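You operate a simulated robot arm through the tools that you are given. There is no shell and no other tool. Be economical: measure what you need, move in short steps, check, and stop when the job is done.

You run a simulated robot arm. Do the job below in one go: nothing can be reset, and whatever is moved stays where it is left.

## Task
Swap the slim meter and its grey block at position 40 for the grey link on the table.
Fine: meter into the long black tray, block on the table; clamp the link; the sensor stays parked and bypass 40 stays off. Set down upright: grey block.
Where things are to end (x, y in the base frame): slim meter within 3 cm of [43, 12]; grey block within 3 cm of [43, -4].

Only the result counts: the job must be done as asked and must still hold three seconds after the hand-in. Knocking over, shifting, dropping, spilling or breaking anything else fails it.

## Robot
A 6-joint arm with a two-finger parallel gripper, fixed in place. Base frame: the origin is at the foot of the arm, x ahead of it, y to its left, z up; the work surface is at about z = 66. Units: cm, rad, N and s.
With the tool pointing down near the work surface it reaches from about 10 to 70 cm from the base axis. Its first joint turns from -1.152 to 1.152 rad. Payload 2.45 kg.
The TCP is the grasp point between the finger pads, 2.4 cm short of the fingertips. In the tool frame z runs along the fingers and y along their closing line. Largest opening 6.8 cm; finger width 1.7, thickness 1; the body of the gripper, 4 by 7 cm, starts 4.1 cm behind the TCP.
Orientation is told as [roll, pitch, yaw] about the base's x, y, z axes, in that order, counted from this pose: with the fingers straight down and closing along the base's y, the tool's x points along the base's -x, its y along +y and its z along -z.

## Interface
- The arm moves only by the tool jog_arm. Its argument "plan" is one flat list of numbers, 7 for each row, row after row: the shift along the tool's x, y, z in cm, then the turn, a rotation vector about the tool's x, y, z in degrees, then the gripper command, from -1 (shut) to 1 (fully open), values between in proportion. In form: [x, y, z, wx, wy, wz, grip, x, y, z, wx, wy, wz, grip, ...]. A call has 1 to 8 rows; each row shifts and turns the commanded pose from where the row before left it, along the tool's axes as they then stand. Rows are played at 5 a second. More than 5 cm and 0.15 rad between two rows, or a gripper value outside its range, and nothing of the call is played. A pose out of reach is approached as far as the arm can. The call stops where the force on the tool passes 90 N (or 10 N more than at its start, if that is more) or the arm is blocked; 0.2 s more then pass. The fingers move at their own pace (about 10.8 cm/s each) and stop on an object; they squeeze with about 39 N. The grip force told is the motor's: it shows also when the fingers shut on nothing. Time passes only in rows, and 0.2 s behind the last, so rows that do not move let the fingers close. The reply holds the time, the measured pose of the TCP, the force on the tool along the base axes, the opening and the grip force, in the units named above and with some noise, with the torque about the TCP (base axes, N m) and any sound that the robot's microphone picked up.
- Cameras (640 x 400 px; columns grow to the right, rows downward): "scene" is fixed at [16.81, 41.3, 146.41]; the picture's right is [-0.75, -0.66, 0.00], its down [-0.39, 0.44, -0.81] and it looks along [0.54, -0.60, -0.59] (base axes); focal length 214 px, centre (320, 200). "wrist" rides on the gripper at [8.4, 1.1, -7.5] in the tool frame; the picture's right is [-0.13, 0.99, 0.00], its down [-0.60, -0.08, -0.79] and it looks along [-0.79, -0.10, 0.61] (tool axes); focal length 251 px, centre (320, 200).
- grab_frame(camera): a new picture of that camera. It takes no simulated time.
- probe_pixels(camera, pixels): there is no depth. For up to 12 entries [column, row, z] of the newest picture of that camera ("zoom" is the newest enlarged one), the place [x, y] in the base frame at which the ray of that pixel passes the height z, good to about 0.2 cm. It takes no simulated time.
- close_up(camera, box): a new picture of the part [left, top, right, bottom] of that camera's present view, enlarged. It takes no simulated time.
- hand_in(): hands the job in; it is judged then, once.

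Work in short steps. Measure before you move; look again where a grasp or a placing could have gone wrong, and mend it. You have 80 turns and 38 pictures in all, those below and enlarged ones among them. Open the gripper and draw the arm clear of the work before you hand the job in, unless the task says otherwise; then end with one line.

The tools are called as a command line: name --argument value ..., lists and objects as JSON in quotes. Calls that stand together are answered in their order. jog_arm: Moves the arm, as the interface text tells. Its arguments: {"type":"object","properties":{"plan":{"type":"array","items":{"type":"number"}}},"required":["plan"]} The other tools are called the same way: grab_frame (camera) takes a picture; probe_pixels (camera, pixels) gives the place at which the rays of pixels pass given heights; close_up (camera, box) takes an enlarged picture of a part of a camera's view; hand_in () hands the job in.

At the start:

```text
t: 0.0
tool_pos: [44.49, 11.87, 130.87]
ee_rot: [0.001, 0.001, -0.001]
contact_force: [0.0, -1.5, 0.6]
moment: [0.0, -0.01, 0.03]
finger_gap: 6.8
grasp_force: 0.1
```

scene: 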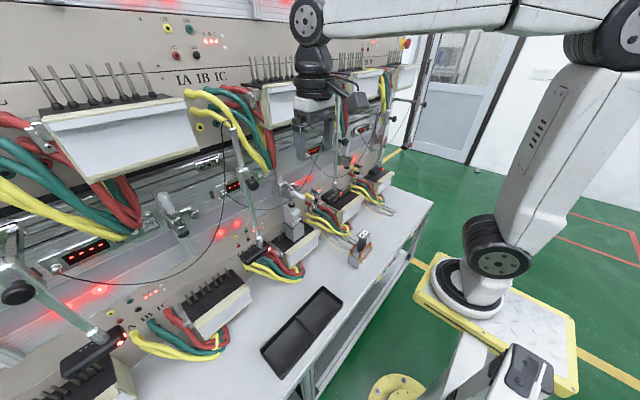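
wrist: 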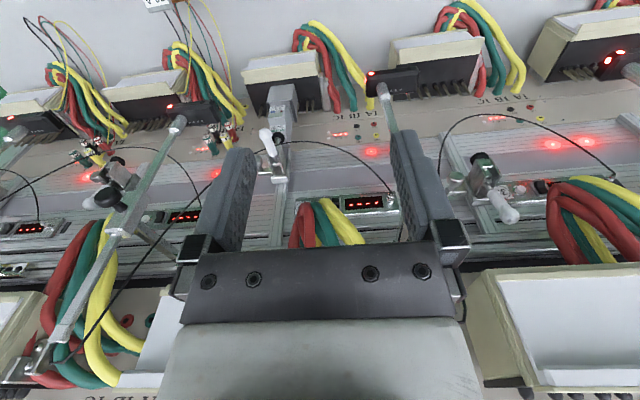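

The overview shows a bench of metering positions, a black tray near (300,335) and a small block/link near (360,248). I enlarge the work area to identify position 40, the clamp and the parts.

close_up --camera "scene" --box '[200, 140, 420, 280]'

close_up --camera "scene" --box '[0, 200, 360, 400]'

close_up --camera "wrist" --box '[160, 40, 480, 240]'

```text
2.86 times, centred on (310, 210) of scene
```

zoom: 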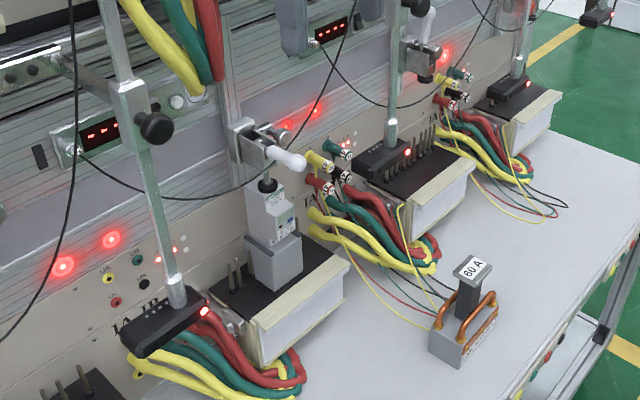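

```text
1.78 times, centred on (180, 300) of scene
```

zoom: 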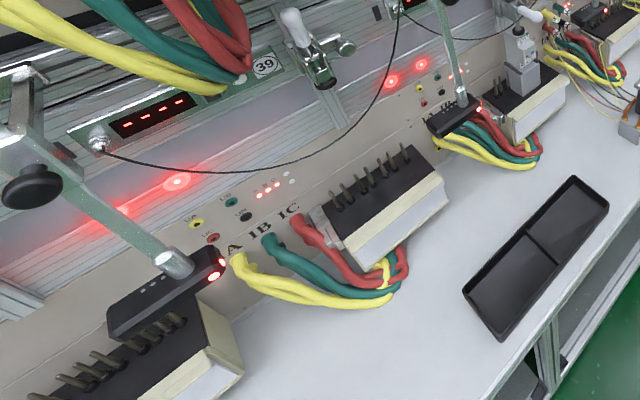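

```text
2.00 times, centred on (320, 140) of wrist
```

zoom: 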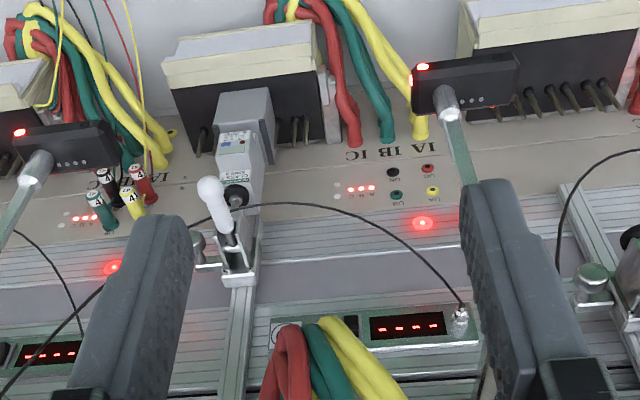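

The slim meter in its grey block stands at (290,215) in the scene view, under a toggle clamp; the link ("60 A") stands at (360,250). I probe key points at guessed heights.

probe_pixels --camera "scene" --pixels '[[261, 363, 66], [322, 299, 66], [342, 319, 66], [283, 391, 66], [355, 265, 66], [369, 250, 66], [293, 268, 66], [320, 247, 66], [296, 238, 76], [291, 207, 86], [293, 203, 90], [303, 195, 95]]'

probe_pixels --camera "wrist" --pixels '[[280, 130, 80], [270, 95, 72], [278, 130, 90], [277, 140, 90], [265, 135, 95], [250, 93, 66], [320, 55, 66]]'

```text
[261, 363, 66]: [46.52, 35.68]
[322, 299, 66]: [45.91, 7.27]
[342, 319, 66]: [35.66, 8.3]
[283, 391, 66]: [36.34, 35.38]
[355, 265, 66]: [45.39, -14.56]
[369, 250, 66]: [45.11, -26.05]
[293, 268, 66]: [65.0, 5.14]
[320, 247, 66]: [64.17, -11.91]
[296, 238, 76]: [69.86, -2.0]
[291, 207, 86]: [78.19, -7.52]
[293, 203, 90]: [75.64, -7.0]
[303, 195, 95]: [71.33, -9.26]
```

```text
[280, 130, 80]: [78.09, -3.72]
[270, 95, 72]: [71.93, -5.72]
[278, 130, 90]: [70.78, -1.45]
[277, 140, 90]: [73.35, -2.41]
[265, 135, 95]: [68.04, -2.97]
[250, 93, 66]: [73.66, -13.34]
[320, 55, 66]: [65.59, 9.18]
```

The tray spans x 36–46, y 8–35; the meter is roughly at x 70–75, y −3. I move the hand down and back to look at it from nearer, in free space.

jog_arm --plan '[1, -2.1, 3.7, 0, 0, 0, 1, 1, -2.1, 3.7, 0, 0, 0, 1, 1, -2.1, 3.7, 0, 0, 0, 1, 1, -2.1, 3.7, 0, 0, 0, 1, 1, -2.1, 3.7, 0, 0, 0, 1, 1, -2.1, 3.7, 0, 0, 0, 1, 1, -2.1, 3.7, 0, 0, 0, 1]'

grab_frame --camera "wrist"

close_up --camera "scene" --box '[230, 150, 350, 270]'

```text
t: 1.6
tool_pos: [37.24, -2.82, 105.15]
ee_rot: [0.001, 0.001, 0.001]
contact_force: [-0.4, 0.8, 0.1]
moment: [0.02, 0.01, 0.0]
finger_gap: 6.78
grasp_force: 0.1
```

```text
32 pictures are left
```

wrist: 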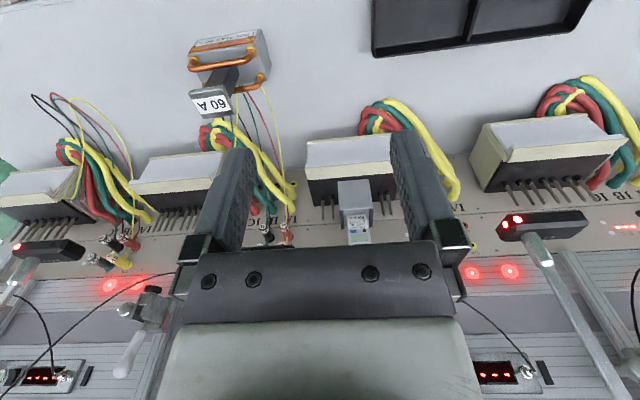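

```text
3.33 times, centred on (290, 210) of scene
```

zoom: 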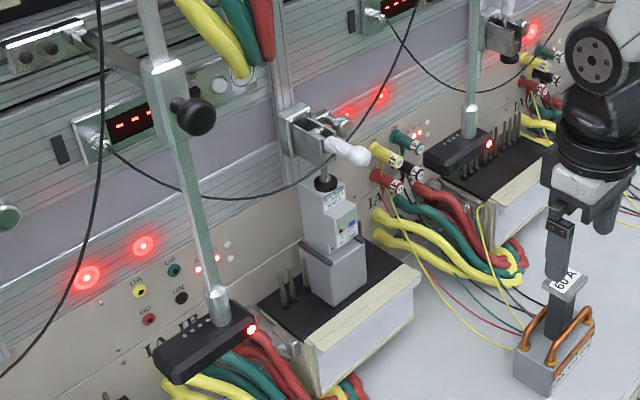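

Triangulating the two views puts the handle's ball at about (62, 0, 103) and the spindle foot at about (68, 0.4, 97). I move to TCP ≈ (47, 0, 113), so that the meter falls between the fingers in the wrist view, and zoom in.

jog_arm --plan '[-3.3, 1, -2.6, 0, 0, 0, 1, -3.3, 1, -2.6, 0, 0, 0, 1, -3.3, 1, -2.6, 0, 0, 0, 1]'

close_up --camera "wrist" --box '[220, 60, 420, 240]'

```text
t: 2.4
tool_pos: [47.19, 0.31, 112.88]
ee_rot: [0.0, 0.001, -0.004]
contact_force: [0.1, -0.1, 0.4]
moment: [0.01, 0.02, -0.01]
finger_gap: 6.78
grasp_force: 0.0
```

```text
2.22 times, centred on (320, 150) of wrist
```

zoom: 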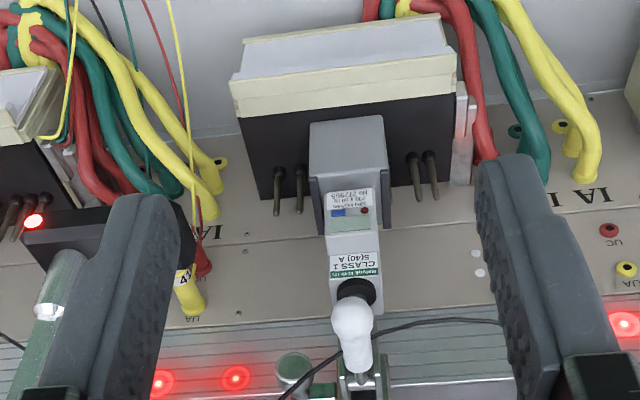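

The block's front face spans about y −2.7…3.2, z 81–88, x 65–70; the meter rises to z≈96 with the spindle on top. I study the open clamps of positions 39 and 41 and the link closely to know how the handle moves.

close_up --camera "scene" --box '[140, 180, 220, 230]'

close_up --camera "scene" --box '[256, 160, 336, 210]'

close_up --camera "scene" --box '[328, 222, 392, 274]'

```text
8.00 times, centred on (180, 205) of scene
```

zoom: 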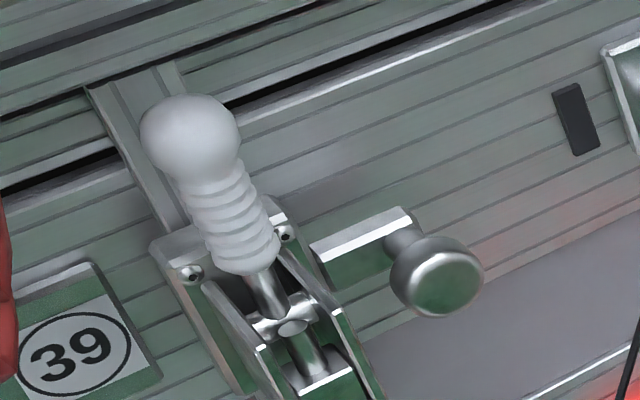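

```text
8.00 times, centred on (296, 185) of scene
```

zoom: 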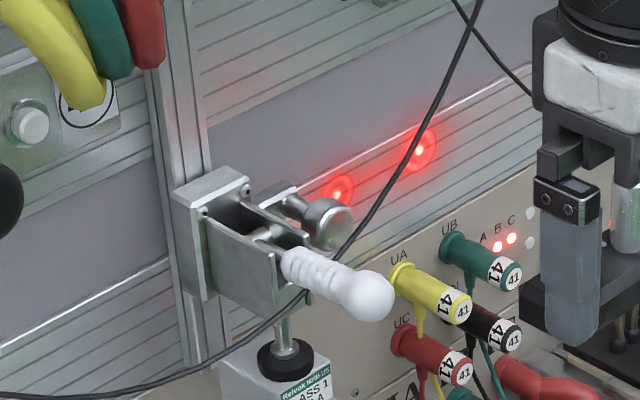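

```text
7.69 times, centred on (360, 248) of scene
```

zoom: 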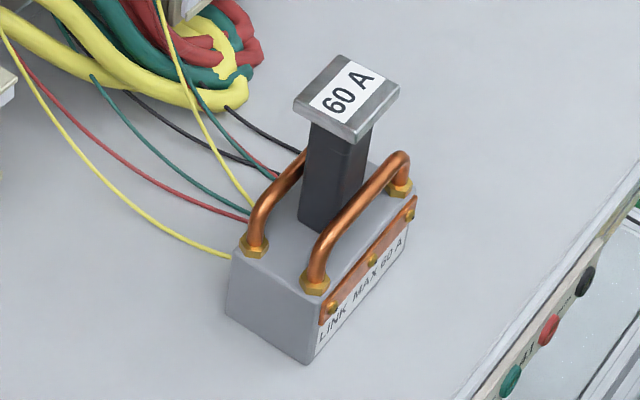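

The open clamp at 39 has its handle upright, so 40's handle (ball near (62,0,103), pivot about (69,0.3,103.5)) must swing up about y. I tilt the tool 45° forward in place before approaching the ball.

jog_arm --plan '[0, 0, 0, 0, -7.5, 0, 0, 0, 0, 0, 0, -7.5, 0, 0, 0, 0, 0, 0, -7.5, 0, 0, 0, 0, 0, 0, -7.5, 0, 0, 0, 0, 0, 0, -7.5, 0, 0, 0, 0, 0, 0, -7.5, 0, 0]'

grab_frame --camera "wrist"

```text
t: 3.8
tool_pos: [47.17, 0.15, 112.85]
ee_rot: [0.003, -0.788, -0.001]
contact_force: [-0.6, 0.2, -0.3]
moment: [0.0, 0.0, -0.02]
finger_gap: 3.39
grasp_force: 0.1
```

```text
26 pictures are left
```

wrist: 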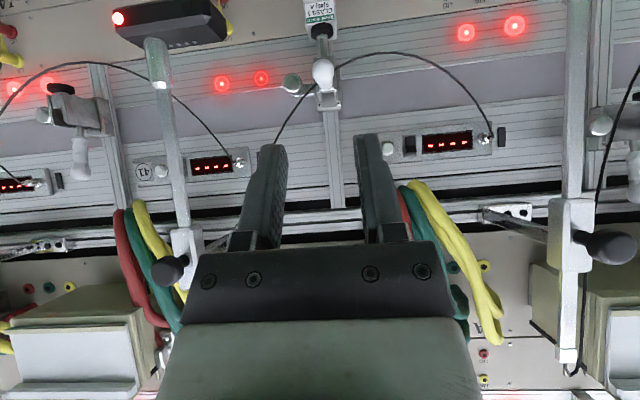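

The ball appears at (323,73), matching (62, 0.1, 103), and the pivot at about (69, 0.3, 103.9). I approach along the tool axis with a 4 cm opening.

jog_arm --plan '[-1.2, 0, 3.83, 0, 0, 0, 0.2, -1.2, 0, 3.83, 0, 0, 0, 0.2, -1.1, 0, 3.83, 0, 0, 0, 0.2, 0, 0, 3, 0, 0, 0, 0.2]'

close_up --camera "wrist" --box '[200, 0, 440, 240]'

```text
t: 4.8
tool_pos: [59.83, 0.24, 105.14]
ee_rot: [-0.001, -0.785, 0.0]
contact_force: [-0.1, -0.5, 0.4]
moment: [0.02, 0.0, 0.02]
finger_gap: 4.08
grasp_force: 0.2
```

```text
1.67 times, centred on (320, 120) of wrist
```

zoom: 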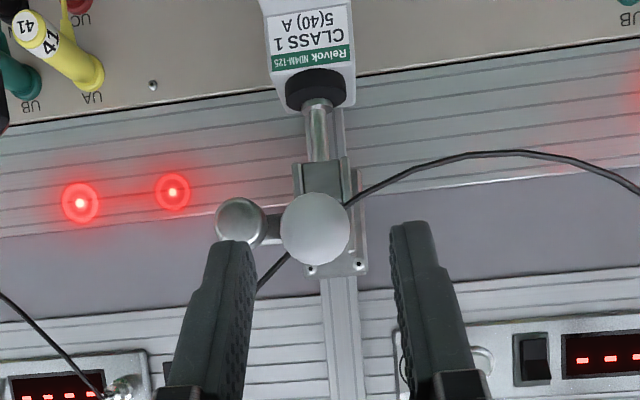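

The ball at zoom (315,228) lies between the fingers, clear of the side knob. I advance 3 cm and close on it.

jog_arm --plan '[0, 0, 3, 0, 0, 0, 0.2, 0, 0, 0, 0, 0, 0, -1, 0, 0, 0, 0, 0, 0, -1, 0, 0, 0, 0, 0, 0, -1]'

```text
t: 5.8
tool_pos: [61.96, 0.03, 102.93]
ee_rot: [0.0, -0.781, -0.004]
contact_force: [-2.0, -16.3, -0.1]
moment: [-0.04, 0.1, -0.07]
finger_gap: 2.13
grasp_force: 38.1
```

The ball is held (opening 2.13). I ease −0.2 in y and lift the handle along the first part of its arc.

jog_arm --plan '[-0.935, -0.2, -0.785, 0, 0, 0, -1, -1.056, 0, -0.609, 0, 0, 0, -1, -1.147, 0, -0.417, 0, 0, 0, -1]'

```text
t: 6.6
tool_pos: [63.06, 0.01, 106.29]
ee_rot: [-0.001, -0.784, -0.001]
contact_force: [-3.9, 1.5, -7.1]
moment: [-0.03, 1.11, -0.02]
finger_gap: 2.15
grasp_force: 38.1
```

The handle follows with small forces. I continue the arc.

jog_arm --plan '[-1.202, 0, -0.212, 0, 0, 0, -1, -1.219, 0, 0, 0, 0, 0, -1, -1.202, 0, 0.212, 0, 0, 0, -1]'

grab_frame --camera "wrist"

```text
t: 7.4
tool_pos: [65.34, -0.06, 108.87]
ee_rot: [0.0, -0.781, 0.001]
contact_force: [-14.1, 5.0, -3.4]
moment: [0.01, 1.05, -0.03]
finger_gap: 2.14
grasp_force: 38.7
```

```text
24 pictures are left
```

wrist: 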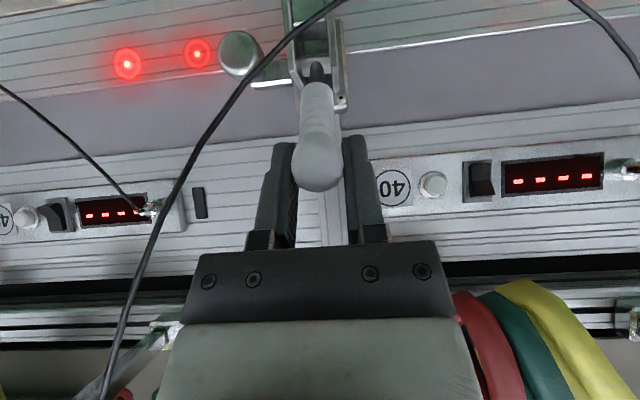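

The handle is at about 60° and still follows. I go two more steps.

jog_arm --plan '[-1.147, 0, 0.417, 0, 0, 0, -1, -1.056, 0, 0.609, 0, 0, 0, -1, -0.9, 0, 0.75, 0, 0, 0, -1]'

close_up --camera "scene" --box '[246, 150, 346, 250]'

```text
t: 8.2
tool_pos: [68.86, -0.06, 110.05]
ee_rot: [0.001, -0.786, 0.0]
contact_force: [-0.1, 0.3, 0.9]
moment: [-0.01, 0.02, -0.01]
finger_gap: 0.0
grasp_force: 23.3
```

```text
4.00 times, centred on (296, 200) of scene
```

zoom: 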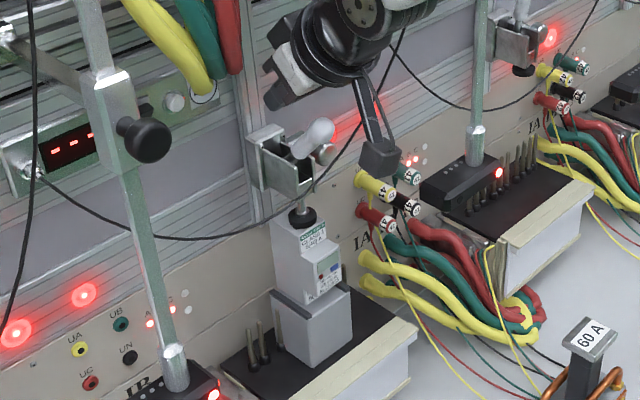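

At the end the fingers slipped off (opening 0) and the handle stands at roughly 55–60°, ball about (65,0,108). I back straight out along the tool axis, which clears the ball by about 4 cm, and look.

jog_arm --plan '[0, 0, -4, 0, 0, 0, -1, 0, 0, -4, 0, 0, 0, -1, 0, 0, -4, 0, 0, 0, -1, 3, 0, -3, 0, 0, 0, -1, 4, 0, -2, 0, 0, 0, -1]'

close_up --camera "wrist" --box '[200, 0, 440, 150]'

```text
t: 9.4
tool_pos: [52.12, -0.09, 116.86]
ee_rot: [0.0, -0.786, 0.0]
contact_force: [-0.2, 0.1, 0.4]
moment: [-0.01, 0.01, 0.01]
finger_gap: 0.0
grasp_force: 23.4
```

```text
2.67 times, centred on (320, 75) of wrist
```

zoom: 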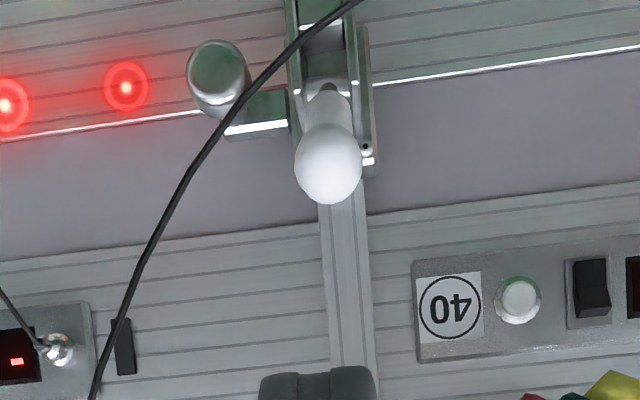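

The ball now sits near (64.7, 0, 107.3), handle about 50°, not fully open. I bring the shut fingers under the ball and push up and forward instead of pulling.

jog_arm --plan '[0.34, 0, 3.8, 0, 0, 0, -1, 0.34, 0, 3.8, 0, 0, 0, -1, 0.34, 0, 3.8, 0, 0, 0, -1, 0.34, 0, 3.8, 0, 0, 0, -1, -1, 0, 0, 0, 0, 0, -1, -1, 0, 0, 0, 0, 0, -1]'

grab_frame --camera "wrist"

```text
t: 10.8
tool_pos: [63.34, -0.02, 106.76]
ee_rot: [0.002, -0.785, -0.002]
contact_force: [-0.9, 0.0, -1.3]
moment: [-0.02, -0.01, 0.02]
finger_gap: 0.01
grasp_force: 23.5
```

```text
21 pictures are left
```

wrist: 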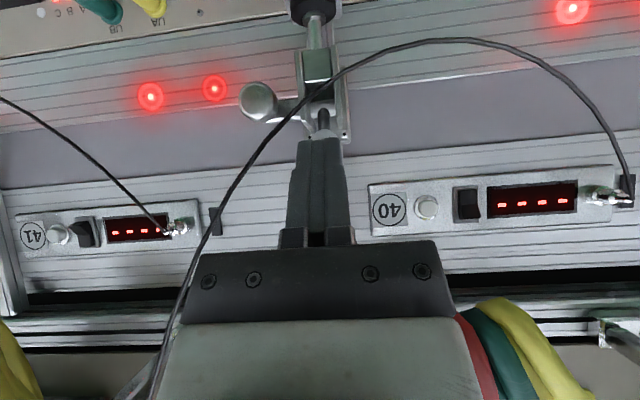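

The fingers are now in front of the ball and just touch it. I push on along the arc.

jog_arm --plan '[-1.1, 0, 0.1, 0, 0, 0, -1, -1.1, 0, 0.2, 0, 0, 0, -1, -1.1, 0, 0.3, 0, 0, 0, -1]'

```text
t: 11.6
tool_pos: [65.77, -0.1, 108.55]
ee_rot: [0.0, -0.777, 0.001]
contact_force: [-25.3, -1.5, 3.7]
moment: [-0.09, 0.24, -0.03]
finger_gap: 0.02
grasp_force: 24.2
```

jog_arm --plan '[-0.8, 0, 0.6, 0, 0, 0, -1, -0.7, 0, 0.7, 0, 0, 0, -1]'

close_up --camera "scene" --box '[246, 160, 346, 222]'

```text
t: 12.0
tool_pos: [65.86, -0.1, 107.93]
ee_rot: [-0.001, -0.745, -0.001]
contact_force: [-21.1, -0.1, 3.8]
moment: [-0.02, 0.11, -0.01]
finger_gap: 0.01
grasp_force: 23.7
stopped in row 2: the force on the tool passed its limit at 100 N (the readings are from after the stop); the commanded pose is now the measured one
```

```text
6.40 times, centred on (296, 191) of scene
```

zoom: 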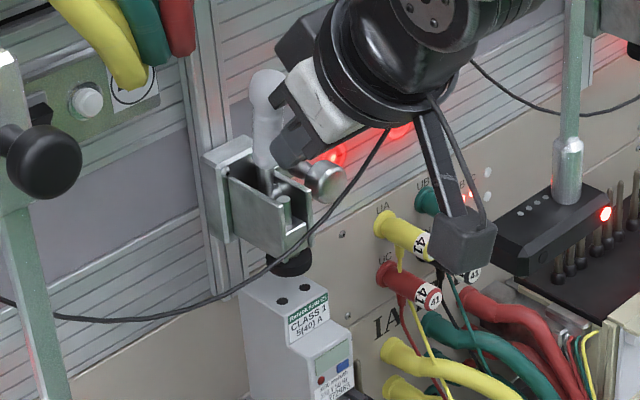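

The handle is now upright and the spindle foot has risen about 2.5 cm off the meter. I back out, tilt further to 60° and descend in front of the meter with open fingers.

jog_arm --plan '[0.5, 0, -4, 0, 0, 0, -1, 0, 0, -4, 0, 0, 0, -1, 0, 0, -4, 0, 0, 0, -1, 0, 0, -3, 0, -8, 0, -1, 0, 0, 0, 0, -8, 0, 0.6, 4.2, 0, 2.4, 0, -1.3, 0, 0.6, 4.2, 0, 2.4, 0, 0, 0, 0.6, 4.2, 0, 2.4, 0, 0, 0, 0.6]'

grab_frame --camera "wrist"

```text
t: 13.8
tool_pos: [55.44, -0.01, 103.91]
ee_rot: [0.001, -1.053, -0.003]
contact_force: [0.3, 0.2, 0.3]
moment: [0.0, 0.01, -0.02]
finger_gap: 5.46
grasp_force: 0.1
```

```text
19 pictures are left
```

wrist: 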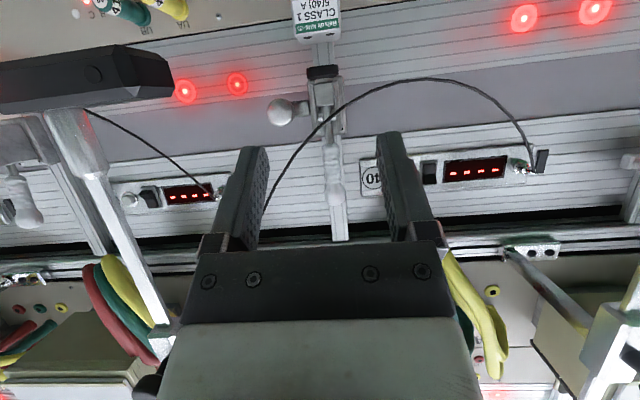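

The spindle foot (322,72) is clear above the meter top (316,40). I descend to z≈92, x≈57 to see the meter between the fingers.

jog_arm --plan '[3.2, 0.1, 2.2, 0, 0, 0, 0.6, 3.2, 0.1, 2.2, 0, 0, 0, 0.6, 3.2, 0.1, 2.2, 0, 0, 0, 0.6]'

grab_frame --camera "wrist"

close_up --camera "scene" --box '[246, 180, 346, 260]'

```text
t: 14.6
tool_pos: [56.46, 0.31, 92.56]
ee_rot: [0.001, -1.053, -0.002]
contact_force: [0.4, -0.7, 0.2]
moment: [-0.01, 0.03, -0.02]
finger_gap: 5.43
grasp_force: 0.0
```

```text
18 pictures are left
```

wrist: 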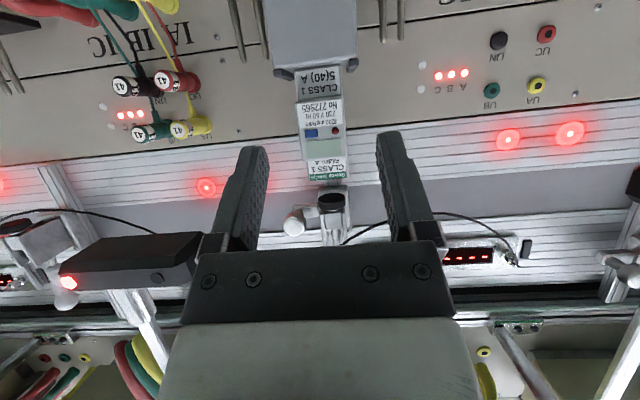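

```text
5.00 times, centred on (296, 220) of scene
```

zoom: 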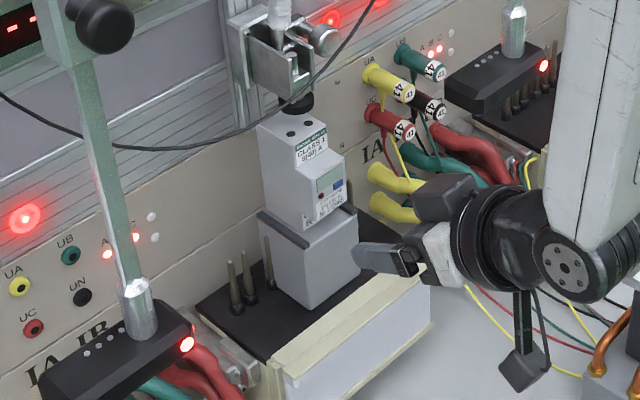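

The meter (cols 297–347) spans about z 87–96.4 and is 3.6 wide, centred near y 0. I advance to TCP ≈ (67.3, 0, 92) with the fingers open.

jog_arm --plan '[-1.63, -0.1, 3.2, 0, 0, 0, 0.6, -1.63, -0.1, 3.2, 0, 0, 0, 0.6]'

grab_frame --camera "wrist"

```text
t: 15.2
tool_pos: [63.75, 0.09, 92.13]
ee_rot: [0.0, -1.051, -0.002]
contact_force: [0.6, 0.2, 0.3]
moment: [0.03, -0.05, -0.01]
finger_gap: 5.45
grasp_force: 0.1
```

```text
16 pictures are left
```

wrist: 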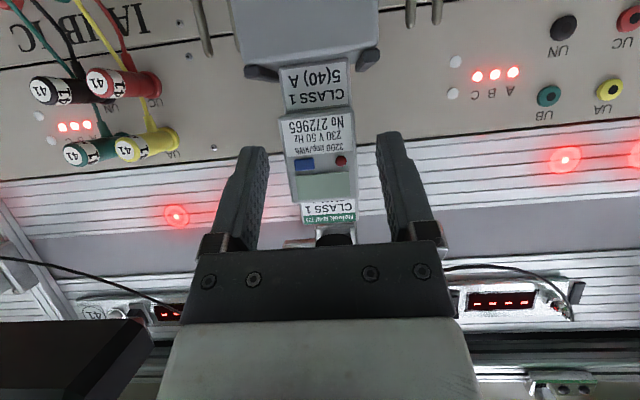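

Meter is centred between the fingers (cols 285–355). I advance the last 3.6 cm and close.

jog_arm --plan '[-0.8, 0, 1.6, 0, 0, 0, 0.6, -0.8, 0, 1.6, 0, 0, 0, 0.6, 0, 0, 0, 0, 0, 0, -1, 0, 0, 0, 0, 0, 0, -1, 0, 0, 0, 0, 0, 0, -1]'

grab_frame --camera "wrist"

```text
t: 16.4
tool_pos: [67.14, 0.06, 92.03]
ee_rot: [0.0, -1.053, -0.001]
contact_force: [0.5, 0.3, 0.3]
moment: [0.0, -0.03, 0.0]
finger_gap: 3.58
grasp_force: 39.1
```

```text
15 pictures are left
```

wrist: 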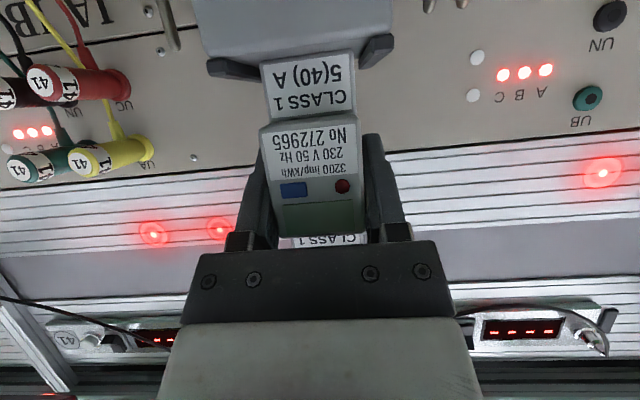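

The meter is held (3.58 cm, 39 N). I lift straight up by 1.2 cm in small steps and check the forces.

jog_arm --plan '[-0.52, 0, -0.3, 0, 0, 0, -1, -0.52, 0, -0.3, 0, 0, 0, -1]'

grab_frame --camera "wrist"

```text
t: 17.0
tool_pos: [67.11, 0.15, 93.28]
ee_rot: [0.0, -1.05, -0.002]
contact_force: [0.1, -0.1, -0.7]
moment: [0.02, 0.0, -0.01]
finger_gap: 3.59
grasp_force: 39.1
```

```text
14 pictures are left
```

wrist: 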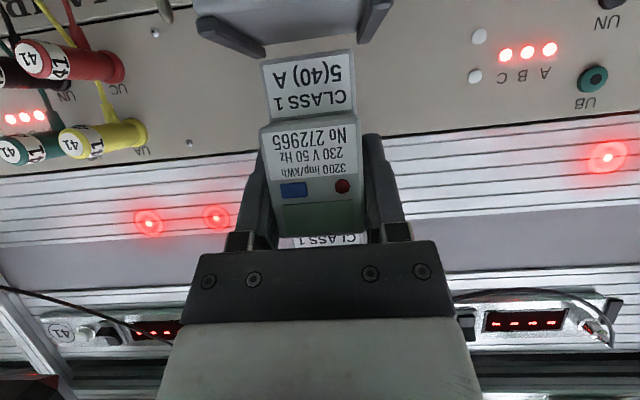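

The meter comes up out of the block freely; the block stays. I pull it back out toward the robot, keeping clear of the spindle foot.

jog_arm --plan '[-0.2, 0, -0.12, 0, 0, 0, -1, 0.75, 0, -1.3, 0, 0, 0, -1, 1, 0, -1.73, 0, 0, 0, -1, 2, 0, -3.46, 0, 0, 0, -1, 2, 0, -3.46, 0, 0, 0, -1]'

close_up --camera "scene" --box '[240, 170, 380, 290]'

```text
t: 18.2
tool_pos: [55.44, -0.04, 93.27]
ee_rot: [0.001, -1.053, -0.001]
contact_force: [-1.7, 0.6, -1.6]
moment: [0.02, 0.01, -0.04]
finger_gap: 3.59
grasp_force: 39.0
```

```text
3.33 times, centred on (310, 230) of scene
```

zoom: 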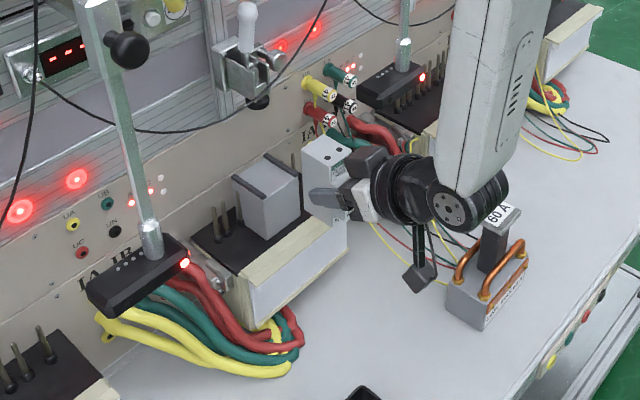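

The meter is free and upright in the hand. I carry it over the tray to TCP (41, 12), down to z≈77, keeping the pitch; the camera then hangs beyond the table edge (x≈35.7).

jog_arm --plan '[2.83, 2.4, -1.7, 0, 0, 0, -1, 2.83, 2.4, -1.7, 0, 0, 0, -1, 2.83, 2.4, -1.7, 0, 0, 0, -1, 2.83, 2.4, -1.7, 0, 0, 0, -1, 2.83, 2.4, -1.7, 0, 0, 0, -1, 3.46, 0, 2, 0, 0, 0, -1, 3.46, 0, 2, 0, 0, 0, -1]'

grab_frame --camera "scene"

```text
t: 19.8
tool_pos: [41.58, 11.98, 77.34]
ee_rot: [0.002, -1.053, -0.003]
contact_force: [-0.9, 0.6, -1.6]
moment: [-0.01, 0.02, 0.01]
finger_gap: 3.6
grasp_force: 38.8
```

```text
12 pictures are left
```

scene: 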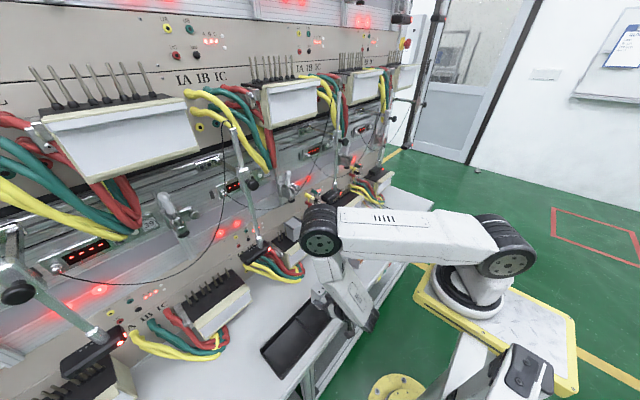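

The hand is over the tray. I lower to z≈72.7, then feel for the floor.

jog_arm --plan '[1.75, 0, 0.9, 0, 0, 0, -1, 1.75, 0, 0.9, 0, 0, 0, -1, 0.5, 0, 0.26, 0, 0, 0, -1]'

close_up --camera "wrist" --box '[120, 0, 520, 250]'

```text
t: 20.6
tool_pos: [41.33, 12.0, 72.82]
ee_rot: [0.002, -1.054, -0.005]
contact_force: [-0.2, -1.2, -1.6]
moment: [0.0, 0.0, 0.0]
finger_gap: 3.6
grasp_force: 39.0
```

```text
1.60 times, centred on (320, 125) of wrist
```

zoom: 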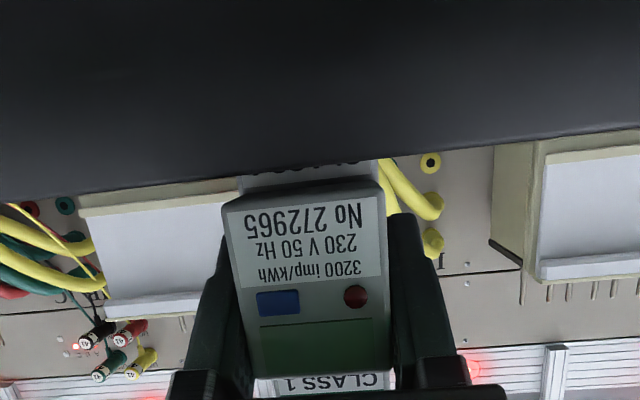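

The meter's foot is already behind the tray's near wall, i.e. inside. I lower in 0.4 cm steps.

jog_arm --plan '[0.35, 0, 0.2, 0, 0, 0, -1, 0.35, 0, 0.2, 0, 0, 0, -1]'

jog_arm --plan '[0.26, 0, 0.15, 0, 0, 0, -1]'

jog_arm --plan '[0.26, 0, 0.15, 0, 0, 0, -1]'

```text
t: 21.2
tool_pos: [41.32, 12.07, 71.91]
ee_rot: [0.0, -1.051, -0.004]
contact_force: [-1.0, 0.1, -1.2]
moment: [0.01, 0.06, 0.0]
finger_gap: 3.59
grasp_force: 38.8
```

```text
t: 21.6
tool_pos: [41.15, 12.01, 71.74]
ee_rot: [0.0, -1.054, -0.001]
contact_force: [0.2, -0.1, -0.8]
moment: [0.01, 0.03, -0.03]
finger_gap: 3.56
grasp_force: 38.2
```

```text
t: 22.0
tool_pos: [41.1, 12.09, 71.43]
ee_rot: [0.001, -1.056, -0.002]
contact_force: [-3.3, 0.1, 7.9]
moment: [-0.09, 0.02, -0.03]
finger_gap: 3.6
grasp_force: 39.1
```

Contact at z≈71.45 (8 N up). I release and back out along the tool axis.

jog_arm --plan '[0, 0, 0, 0, 0, 0, 0.4, 0, 0, 0, 0, 0, 0, 0.4, 0, 0, -2, 0, 0, 0, 0.4, 0, 0, -3, 0, 0, 0, 0.4, -1, 0, -4, 0, 0, 0, 0.4, -4, 0, -1, 0, 0, 0, 0.4, -4, -2, 0, 0, 0, 0, 0.4, -4, -2, 0, 0, 0, 0, 0.4]'

close_up --camera "scene" --box '[240, 200, 400, 400]'

```text
t: 23.8
tool_pos: [39.12, 7.96, 87.78]
ee_rot: [0.0, -1.054, 0.002]
contact_force: [-0.3, 0.0, -0.1]
moment: [0.02, 0.01, 0.0]
finger_gap: 4.78
grasp_force: 0.0
```

```text
2.00 times, centred on (320, 300) of scene
```

zoom: 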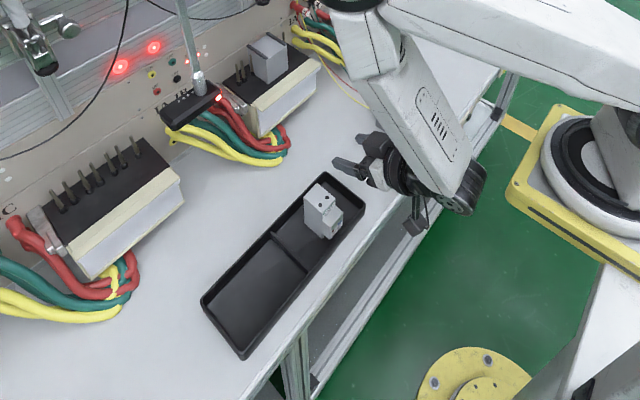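

The meter stands upright in the tray's near compartment. Next the block: pins stand beside it near x≈69, so I'll grip its front part (tips to x≈67.5). I move to the pre-grasp at (56, 0.25, 87) with the gripper fully open and look.

jog_arm --plan '[-1.8, -1.93, 3.7, 0, 0, 0, 1, -1.8, -1.93, 3.7, 0, 0, 0, 1, -1.8, -1.93, 3.7, 0, 0, 0, 1, -1.8, -1.93, 3.7, 0, 0, 0, 1]'

grab_frame --camera "wrist"

```text
t: 24.8
tool_pos: [55.38, 0.22, 86.53]
ee_rot: [0.0, -1.049, 0.0]
contact_force: [-0.5, 0.3, -0.2]
moment: [0.0, -0.02, 0.0]
finger_gap: 6.79
grasp_force: 0.0
```

```text
9 pictures are left
```

wrist: 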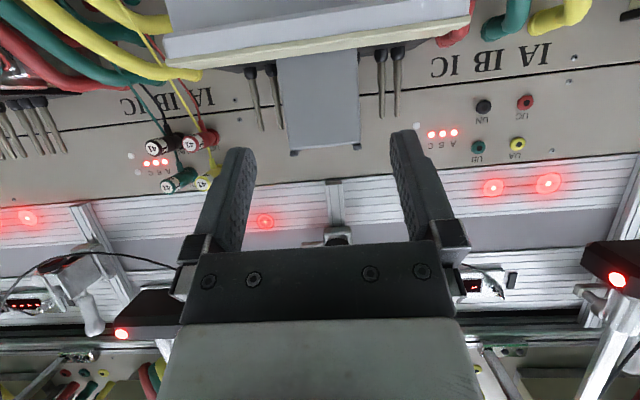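

The block's front top edge is at row 152, cols 289–361 (5.85 wide), centre about y 0.1, z 87.2. I slide the open fingers over its front to TCP (65.4, 0.1, 85.6).

jog_arm --plan '[-1.4, -0.04, 3.05, 0, 0, 0, 1, -1.4, -0.04, 3.05, 0, 0, 0, 1, -0.7, -0.02, 1.5, 0, 0, 0, 1, -0.7, -0.02, 1.5, 0, 0, 0, 1]'

```text
t: 25.8
tool_pos: [65.41, 0.28, 85.72]
ee_rot: [-0.001, -1.052, -0.003]
contact_force: [0.1, 0.4, -0.1]
moment: [0.01, -0.01, 0.02]
finger_gap: 6.79
grasp_force: 0.1
```

No contact on the way in. I close on the block.

jog_arm --plan '[0, 0, 0, 0, 0, 0, -1, 0, 0, 0, 0, 0, 0, -1, 0, 0, 0, 0, 0, 0, -1]'

```text
t: 26.6
tool_pos: [65.32, 0.27, 85.65]
ee_rot: [-0.001, -1.051, -0.002]
contact_force: [-0.3, 0.0, 0.2]
moment: [-0.01, -0.02, 0.0]
finger_gap: 5.97
grasp_force: 39.3
```

The block is held (5.97 cm, balanced). I lift it straight up, checking the force.

jog_arm --plan '[-0.43, 0, -0.25, 0, 0, 0, -1, -0.43, 0, -0.25, 0, 0, 0, -1, -0.86, 0, -0.5, 0, 0, 0, -1]'

```text
t: 27.4
tool_pos: [65.13, 0.15, 87.79]
ee_rot: [0.002, -1.052, -0.003]
contact_force: [-0.1, 0.5, -1.2]
moment: [0.01, 0.08, 0.03]
finger_gap: 5.97
grasp_force: 39.2
```

It moves freely (1.2 N). I lift another 3.7 cm, then check.

jog_arm --plan '[-0.87, 0, -0.42, 0, 0, 0, -1, -0.87, 0, -0.42, 0, 0, 0, -1, -0.87, 0, -0.45, 0, 0, 0, -1, -0.6, 0, -0.32, 0, 0, 0, -1]'

close_up --camera "scene" --box '[246, 170, 346, 250]'

```text
t: 28.4
tool_pos: [65.44, 0.32, 91.2]
ee_rot: [0.0, -1.054, -0.002]
contact_force: [-0.2, -0.1, -1.6]
moment: [-0.02, 0.04, 0.01]
finger_gap: 5.95
grasp_force: 39.1
```

```text
5.00 times, centred on (296, 210) of scene
```

zoom: 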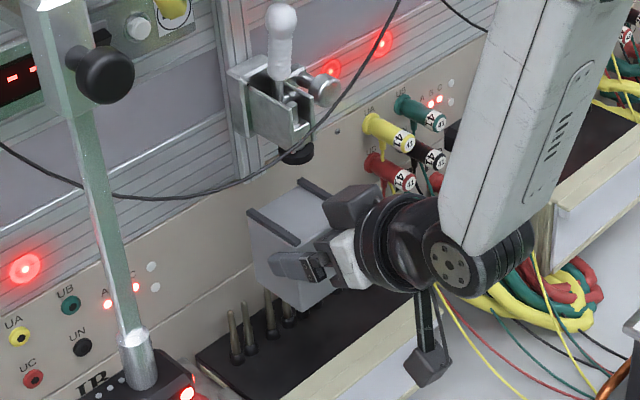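

The block is clear of the pins' tips visually; I raise it 0.8 more and pull it back toward the robot.

jog_arm --plan '[-0.69, 0, -0.4, 0, 0, 0, -1, 0.83, 0, -1.44, 0, 0, 0, -1, 0.83, 0, -1.44, 0, 0, 0, -1, 1.67, 0, -2.89, 0, 0, 0, -1, 1.67, 0, -2.89, 0, 0, 0, -1]'

jog_arm --plan '[3.92, -0.86, -1.18, 0, 0, 0, -1, 3.92, -0.86, -1.18, 0, 0, 0, -1, 3.92, -0.86, -1.18, 0, 0, 0, -1, 3.92, -0.86, -1.18, 0, 0, 0, -1, 3.92, -0.86, -1.18, 0, 0, 0, -1]'

```text
t: 29.6
tool_pos: [55.44, 0.33, 92.17]
ee_rot: [0.001, -1.053, -0.001]
contact_force: [0.0, -0.3, -1.6]
moment: [-0.02, 0.04, 0.0]
finger_gap: 5.94
grasp_force: 39.6
```

```text
t: 30.8
tool_pos: [40.6, -4.04, 78.13]
ee_rot: [0.0, -1.055, 0.0]
contact_force: [0.2, 0.0, -2.4]
moment: [0.05, 0.07, -0.04]
finger_gap: 5.94
grasp_force: 39.1
```

Over the set-down place at (40.6, −4.0, 78.1). I lower to about 71.6, then feel for the table.

jog_arm --plan '[2.6, 0, 1.5, 0, 0, 0, -1, 2.6, 0, 1.5, 0, 0, 0, -1, 0.4, 0, 0.23, 0, 0, 0, -1]'

jog_arm --plan '[0.35, 0, 0.2, 0, 0, 0, -1]'

jog_arm --plan '[0.26, 0, 0.15, 0, 0, 0, -1]'

```text
t: 31.6
tool_pos: [40.68, -4.06, 71.63]
ee_rot: [0.003, -1.061, -0.002]
contact_force: [-8.9, 2.8, 34.2]
moment: [-0.06, -0.24, -0.22]
finger_gap: 6.0
grasp_force: 38.6
```

```text
t: 32.0
tool_pos: [40.78, -4.14, 71.25]
ee_rot: [-0.002, -1.062, -0.001]
contact_force: [-3.8, -1.5, 36.5]
moment: [0.02, -0.27, 0.01]
finger_gap: 5.97
grasp_force: 38.8
```

```text
t: 32.4
tool_pos: [40.86, -4.15, 70.78]
ee_rot: [-0.001, -1.062, 0.0]
contact_force: [0.1, -1.7, 37.4]
moment: [0.03, -0.32, 0.05]
finger_gap: 5.95
grasp_force: 39.5
```

Contact came earlier than expected (37 N, the pads slid a little on the block). Before releasing I look at how the block stands.

close_up --camera "scene" --box '[290, 230, 390, 330]'

```text
4.00 times, centred on (340, 280) of scene
```

zoom: 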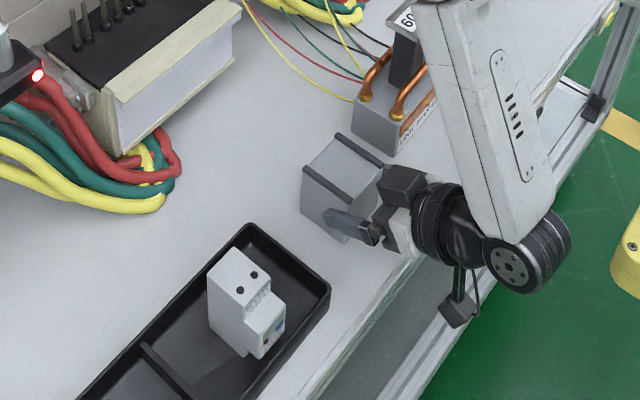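

The block stands flat on the table. I release and back out along the tool axis, then rise.

jog_arm --plan '[-0.4, 0, -0.23, 0, 0, 0, -1, 0, 0, 0, 0, 0, 0, 1, 0, 0, 0, 0, 0, 0, 1, 0, 0, -2, 0, 0, 0, 1, 0, 0, -3, 0, 0, 0, 1, -2, 0, -4, 0, 0, 0, 1, -4, 0, -2, 0, 0, 0, 1, -4, 0, 0, 0, 0, 0, 1]'

```text
t: 34.2
tool_pos: [36.03, -3.97, 85.16]
ee_rot: [0.001, -1.052, -0.001]
contact_force: [0.0, -0.2, -0.5]
moment: [-0.03, 0.01, -0.01]
finger_gap: 6.77
grasp_force: 0.1
```

Now the link. I move to in front of it at about (36, −19.7, 77) with the same tilt and look.

jog_arm --plan '[0, -3.9, 0, 0, 0, 0, 0.4, 0.5, -3.95, 0.3, 0, 0, 0, 0.4, 3.2, -3.95, 1.85, 0, 0, 0, 0.4, 3.2, -3.95, 1.85, 0, 0, 0, 0.4]'

grab_frame --camera "wrist"

```text
refused: row 3 steps farther than a row can; nothing moved
```

```text
6 pictures are left
```

wrist: 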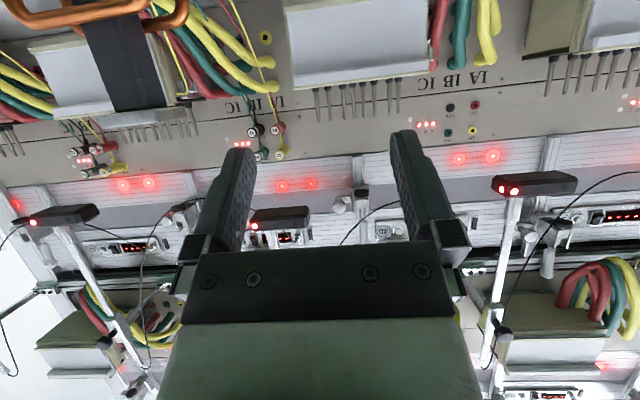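

That row was too long, so nothing moved. I repeat the move in smaller rows, then look.

jog_arm --plan '[0, -3.9, 0, 0, 0, 0, 0.4, 1.73, -3.9, 1, 0, 0, 0, 0.4, 1.73, -3.9, 1, 0, 0, 0, 0.4, 1.73, -3.7, 1, 0, 0, 0, 0.4, 1.73, 0, 1, 0, 0, 0, 0.4]'

```text
t: 35.4
tool_pos: [36.01, -19.49, 77.32]
ee_rot: [0.0, -1.053, -0.001]
contact_force: [0.3, 0.1, 0.1]
moment: [-0.01, 0.02, 0.02]
finger_gap: 4.76
grasp_force: 0.0
```

grab_frame --camera "wrist"

```text
5 pictures are left
```

wrist: 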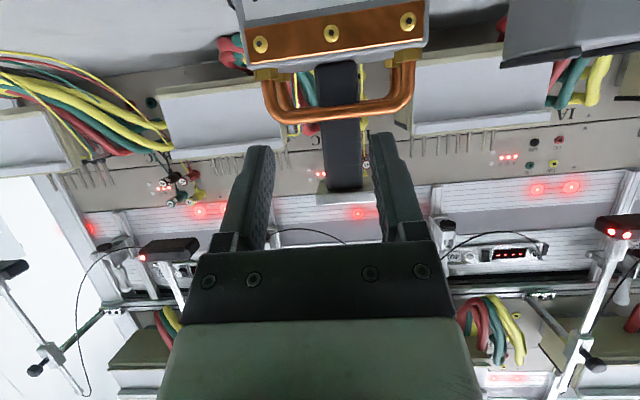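

The link's post (cols 320–360) stands centred in front of the fingers; its base is wide (~10 cm along y). I probe the base corners in the last scene enlargement (link corners about (390,156), (352,120)) and points in this wrist view.

probe_pixels --camera "zoom" --pixels '[[388, 157, 66], [351, 118, 66], [391, 127, 71], [358, 90, 71], [343, 242, 66], [301, 205, 66], [413, 8, 80]]'

probe_pixels --camera "wrist" --pixels '[[318, 150, 76], [361, 147, 76], [250, 73, 71], [425, 45, 71]]'

```text
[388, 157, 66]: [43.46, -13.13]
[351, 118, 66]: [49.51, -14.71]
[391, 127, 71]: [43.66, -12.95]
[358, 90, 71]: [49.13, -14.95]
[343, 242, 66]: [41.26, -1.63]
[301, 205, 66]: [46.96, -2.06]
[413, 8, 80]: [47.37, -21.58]
```

```text
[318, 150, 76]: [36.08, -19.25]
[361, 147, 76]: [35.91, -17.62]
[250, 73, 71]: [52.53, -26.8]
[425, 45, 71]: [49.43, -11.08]
```

The post centre is about (46, −18.2), loops' tops near z 75.3 and the plate's underside near 80.5. I approach along the tool axis to TCP (45.2, −18.2, 77.5) so the tips pass over the front loop.

jog_arm --plan '[-2.4, 0.65, 0, 0, 0, 0, 0.4, -2.4, 0.65, -0.1, 0, 0, 0, 0.4, 0, 0, 3, 0, 0, 0, 0.4, 0, 0, 2, 0, 0, 0, 0.4]'

grab_frame --camera "wrist"

```text
t: 36.4
tool_pos: [42.78, -18.08, 79.04]
ee_rot: [0.003, -1.052, -0.002]
contact_force: [-0.5, 0.2, 0.7]
moment: [0.02, 0.01, 0.0]
finger_gap: 4.74
grasp_force: 0.1
```

```text
4 pictures are left
```

wrist: 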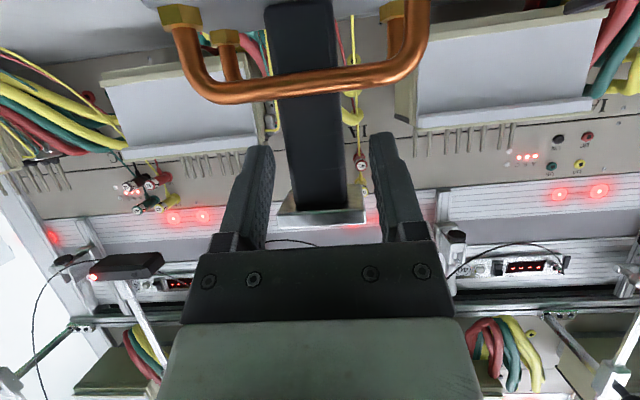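

The post (cols 285–345) is between the fingers and the plate's edge (row 225) clears the hand. I advance 2.8 cm and close.

jog_arm --plan '[0, -0.1, 1.4, 0, 0, 0, 0.4, 0, 0, 1.4, 0, 0, 0, 0.4, 0, 0, 0, 0, 0, 0, -1, 0, 0, 0, 0, 0, 0, -1, 0, 0, 0, 0, 0, 0, -1]'

```text
t: 37.6
tool_pos: [45.24, -18.15, 77.77]
ee_rot: [0.001, -1.052, -0.002]
contact_force: [1.2, 1.1, 4.5]
moment: [0.45, -0.38, -0.01]
finger_gap: 2.99
grasp_force: 38.9
```

The post is held at 2.99 cm. I lift the link straight up in steps and check it hangs level by the readings.

jog_arm --plan '[-0.87, 0, -0.5, 0, 0, 0, -1, -1.73, 0, -1, 0, 0, 0, -1, -3.46, 0, -2, 0, 0, 0, -1, -3.46, 0, -2, 0, 0, 0, -1, -3.46, 0, -1.9, 0, 0, 0, -1]'

```text
t: 38.8
tool_pos: [45.19, -18.11, 92.78]
ee_rot: [0.002, -1.051, -0.003]
contact_force: [-0.2, -0.5, -3.4]
moment: [0.02, 0.05, -0.02]
finger_gap: 3.01
grasp_force: 39.1
```

Weight 3.4 N, steady. I carry it to in front of terminal 40, to TCP about (55.2, 0.25, 93.5), and look.

jog_arm --plan '[-1.12, 3.67, 1.66, 0, 0, 0, -1, -1.12, 3.67, 1.66, 0, 0, 0, -1, -1.12, 3.67, 1.66, 0, 0, 0, -1, -1.12, 3.67, 1.66, 0, 0, 0, -1, -1.12, 3.68, 1.66, 0, 0, 0, -1]'

close_up --camera "scene" --box '[240, 170, 352, 270]'

```text
t: 40.0
tool_pos: [55.24, 0.17, 93.26]
ee_rot: [0.002, -1.052, -0.003]
contact_force: [-0.2, -0.2, -3.4]
moment: [0.01, 0.0, -0.03]
finger_gap: 2.98
grasp_force: 39.2
```

```text
4.00 times, centred on (296, 220) of scene
```

zoom: 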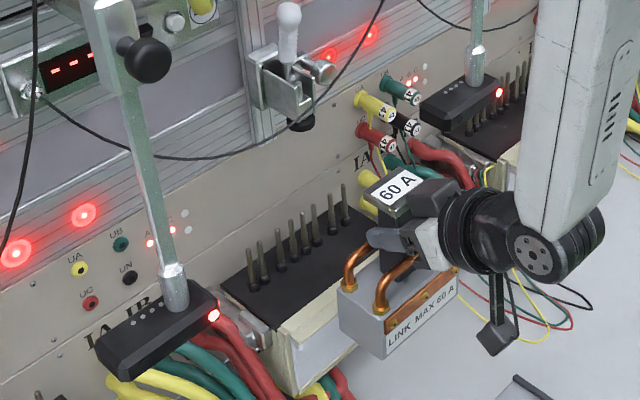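

Eight pins stand in a row toward the back of the terminal. I probe their feet, the terminal's corners, the spindle foot and the link's label to see the true depths.

probe_pixels --camera "zoom" --pixels '[[253, 291, 80.5], [282, 269, 80.5], [345, 223, 80.5], [277, 327, 80.5], [222, 287, 80.5], [247, 249, 86], [299, 130, 98], [398, 188, 97.3], [388, 358, 81.5], [337, 325, 81.5], [458, 298, 81.5]]'

```text
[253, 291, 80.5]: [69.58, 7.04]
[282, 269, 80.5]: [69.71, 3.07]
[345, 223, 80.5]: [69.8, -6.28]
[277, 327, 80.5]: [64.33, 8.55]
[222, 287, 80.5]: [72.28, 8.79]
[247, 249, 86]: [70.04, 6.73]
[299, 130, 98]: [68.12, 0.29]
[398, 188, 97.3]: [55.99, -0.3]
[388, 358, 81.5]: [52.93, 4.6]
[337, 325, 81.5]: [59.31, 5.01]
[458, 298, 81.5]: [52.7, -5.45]
```

Pins stand at x≈69.6 (y 7.0…−6.3), foot bottom at (68.1, 0.3, 98), link top ≈97.3 and its centre ≈ TCP+0.75. I slide the link in under the foot gently, watching the force for pin contact.

jog_arm --plan '[-1.33, 0.03, 2.31, 0, 0, 0, -1, -1.33, 0.03, 2.31, 0, 0, 0, -1, -1.0, 0.03, 1.73, 0, 0, 0, -1]'

jog_arm --plan '[-0.3, 0, 0.52, 0, 0, 0, -1, -0.3, 0, 0.52, 0, 0, 0, -1]'

```text
t: 40.8
tool_pos: [62.4, 0.19, 93.24]
ee_rot: [0.0, -1.053, -0.001]
contact_force: [-0.3, 0.2, -3.2]
moment: [0.01, 0.03, 0.01]
finger_gap: 2.97
grasp_force: 39.0
```

```text
t: 41.4
tool_pos: [63.54, 0.2, 93.48]
ee_rot: [-0.001, -1.052, -0.001]
contact_force: [0.2, 0.2, -3.7]
moment: [0.0, 0.04, -0.03]
finger_gap: 2.98
grasp_force: 38.7
```

No contact. I go on in 0.6 cm steps, slightly lower.

jog_arm --plan '[-0.13, 0, 0.62, 0, 0, 0, -1, -0.25, 0, 0.52, 0, 0, 0, -1]'

```text
t: 42.0
tool_pos: [64.84, 0.2, 93.2]
ee_rot: [0.001, -1.053, -0.001]
contact_force: [-0.9, -0.2, -4.3]
moment: [-0.02, 0.01, -0.02]
finger_gap: 2.99
grasp_force: 39.0
```

jog_arm --plan '[-0.25, 0, 0.43, 0, 0, 0, -1, -0.25, 0, 0.43, 0, 0, 0, -1]'

```text
t: 42.6
tool_pos: [65.88, 0.17, 93.18]
ee_rot: [0.0, -1.052, -0.002]
contact_force: [0.5, 0.0, -3.4]
moment: [0.0, 0.0, -0.03]
finger_gap: 3.0
grasp_force: 39.2
```

Still free. I continue.

jog_arm --plan '[-0.25, 0.03, 0.43, 0, 0, 0, -1, -0.25, 0.03, 0.43, 0, 0, 0, -1]'

```text
t: 43.2
tool_pos: [66.88, 0.23, 93.34]
ee_rot: [-0.001, -1.054, -0.002]
contact_force: [0.8, 0.0, -4.0]
moment: [-0.02, -0.02, 0.01]
finger_gap: 2.98
grasp_force: 38.7
```

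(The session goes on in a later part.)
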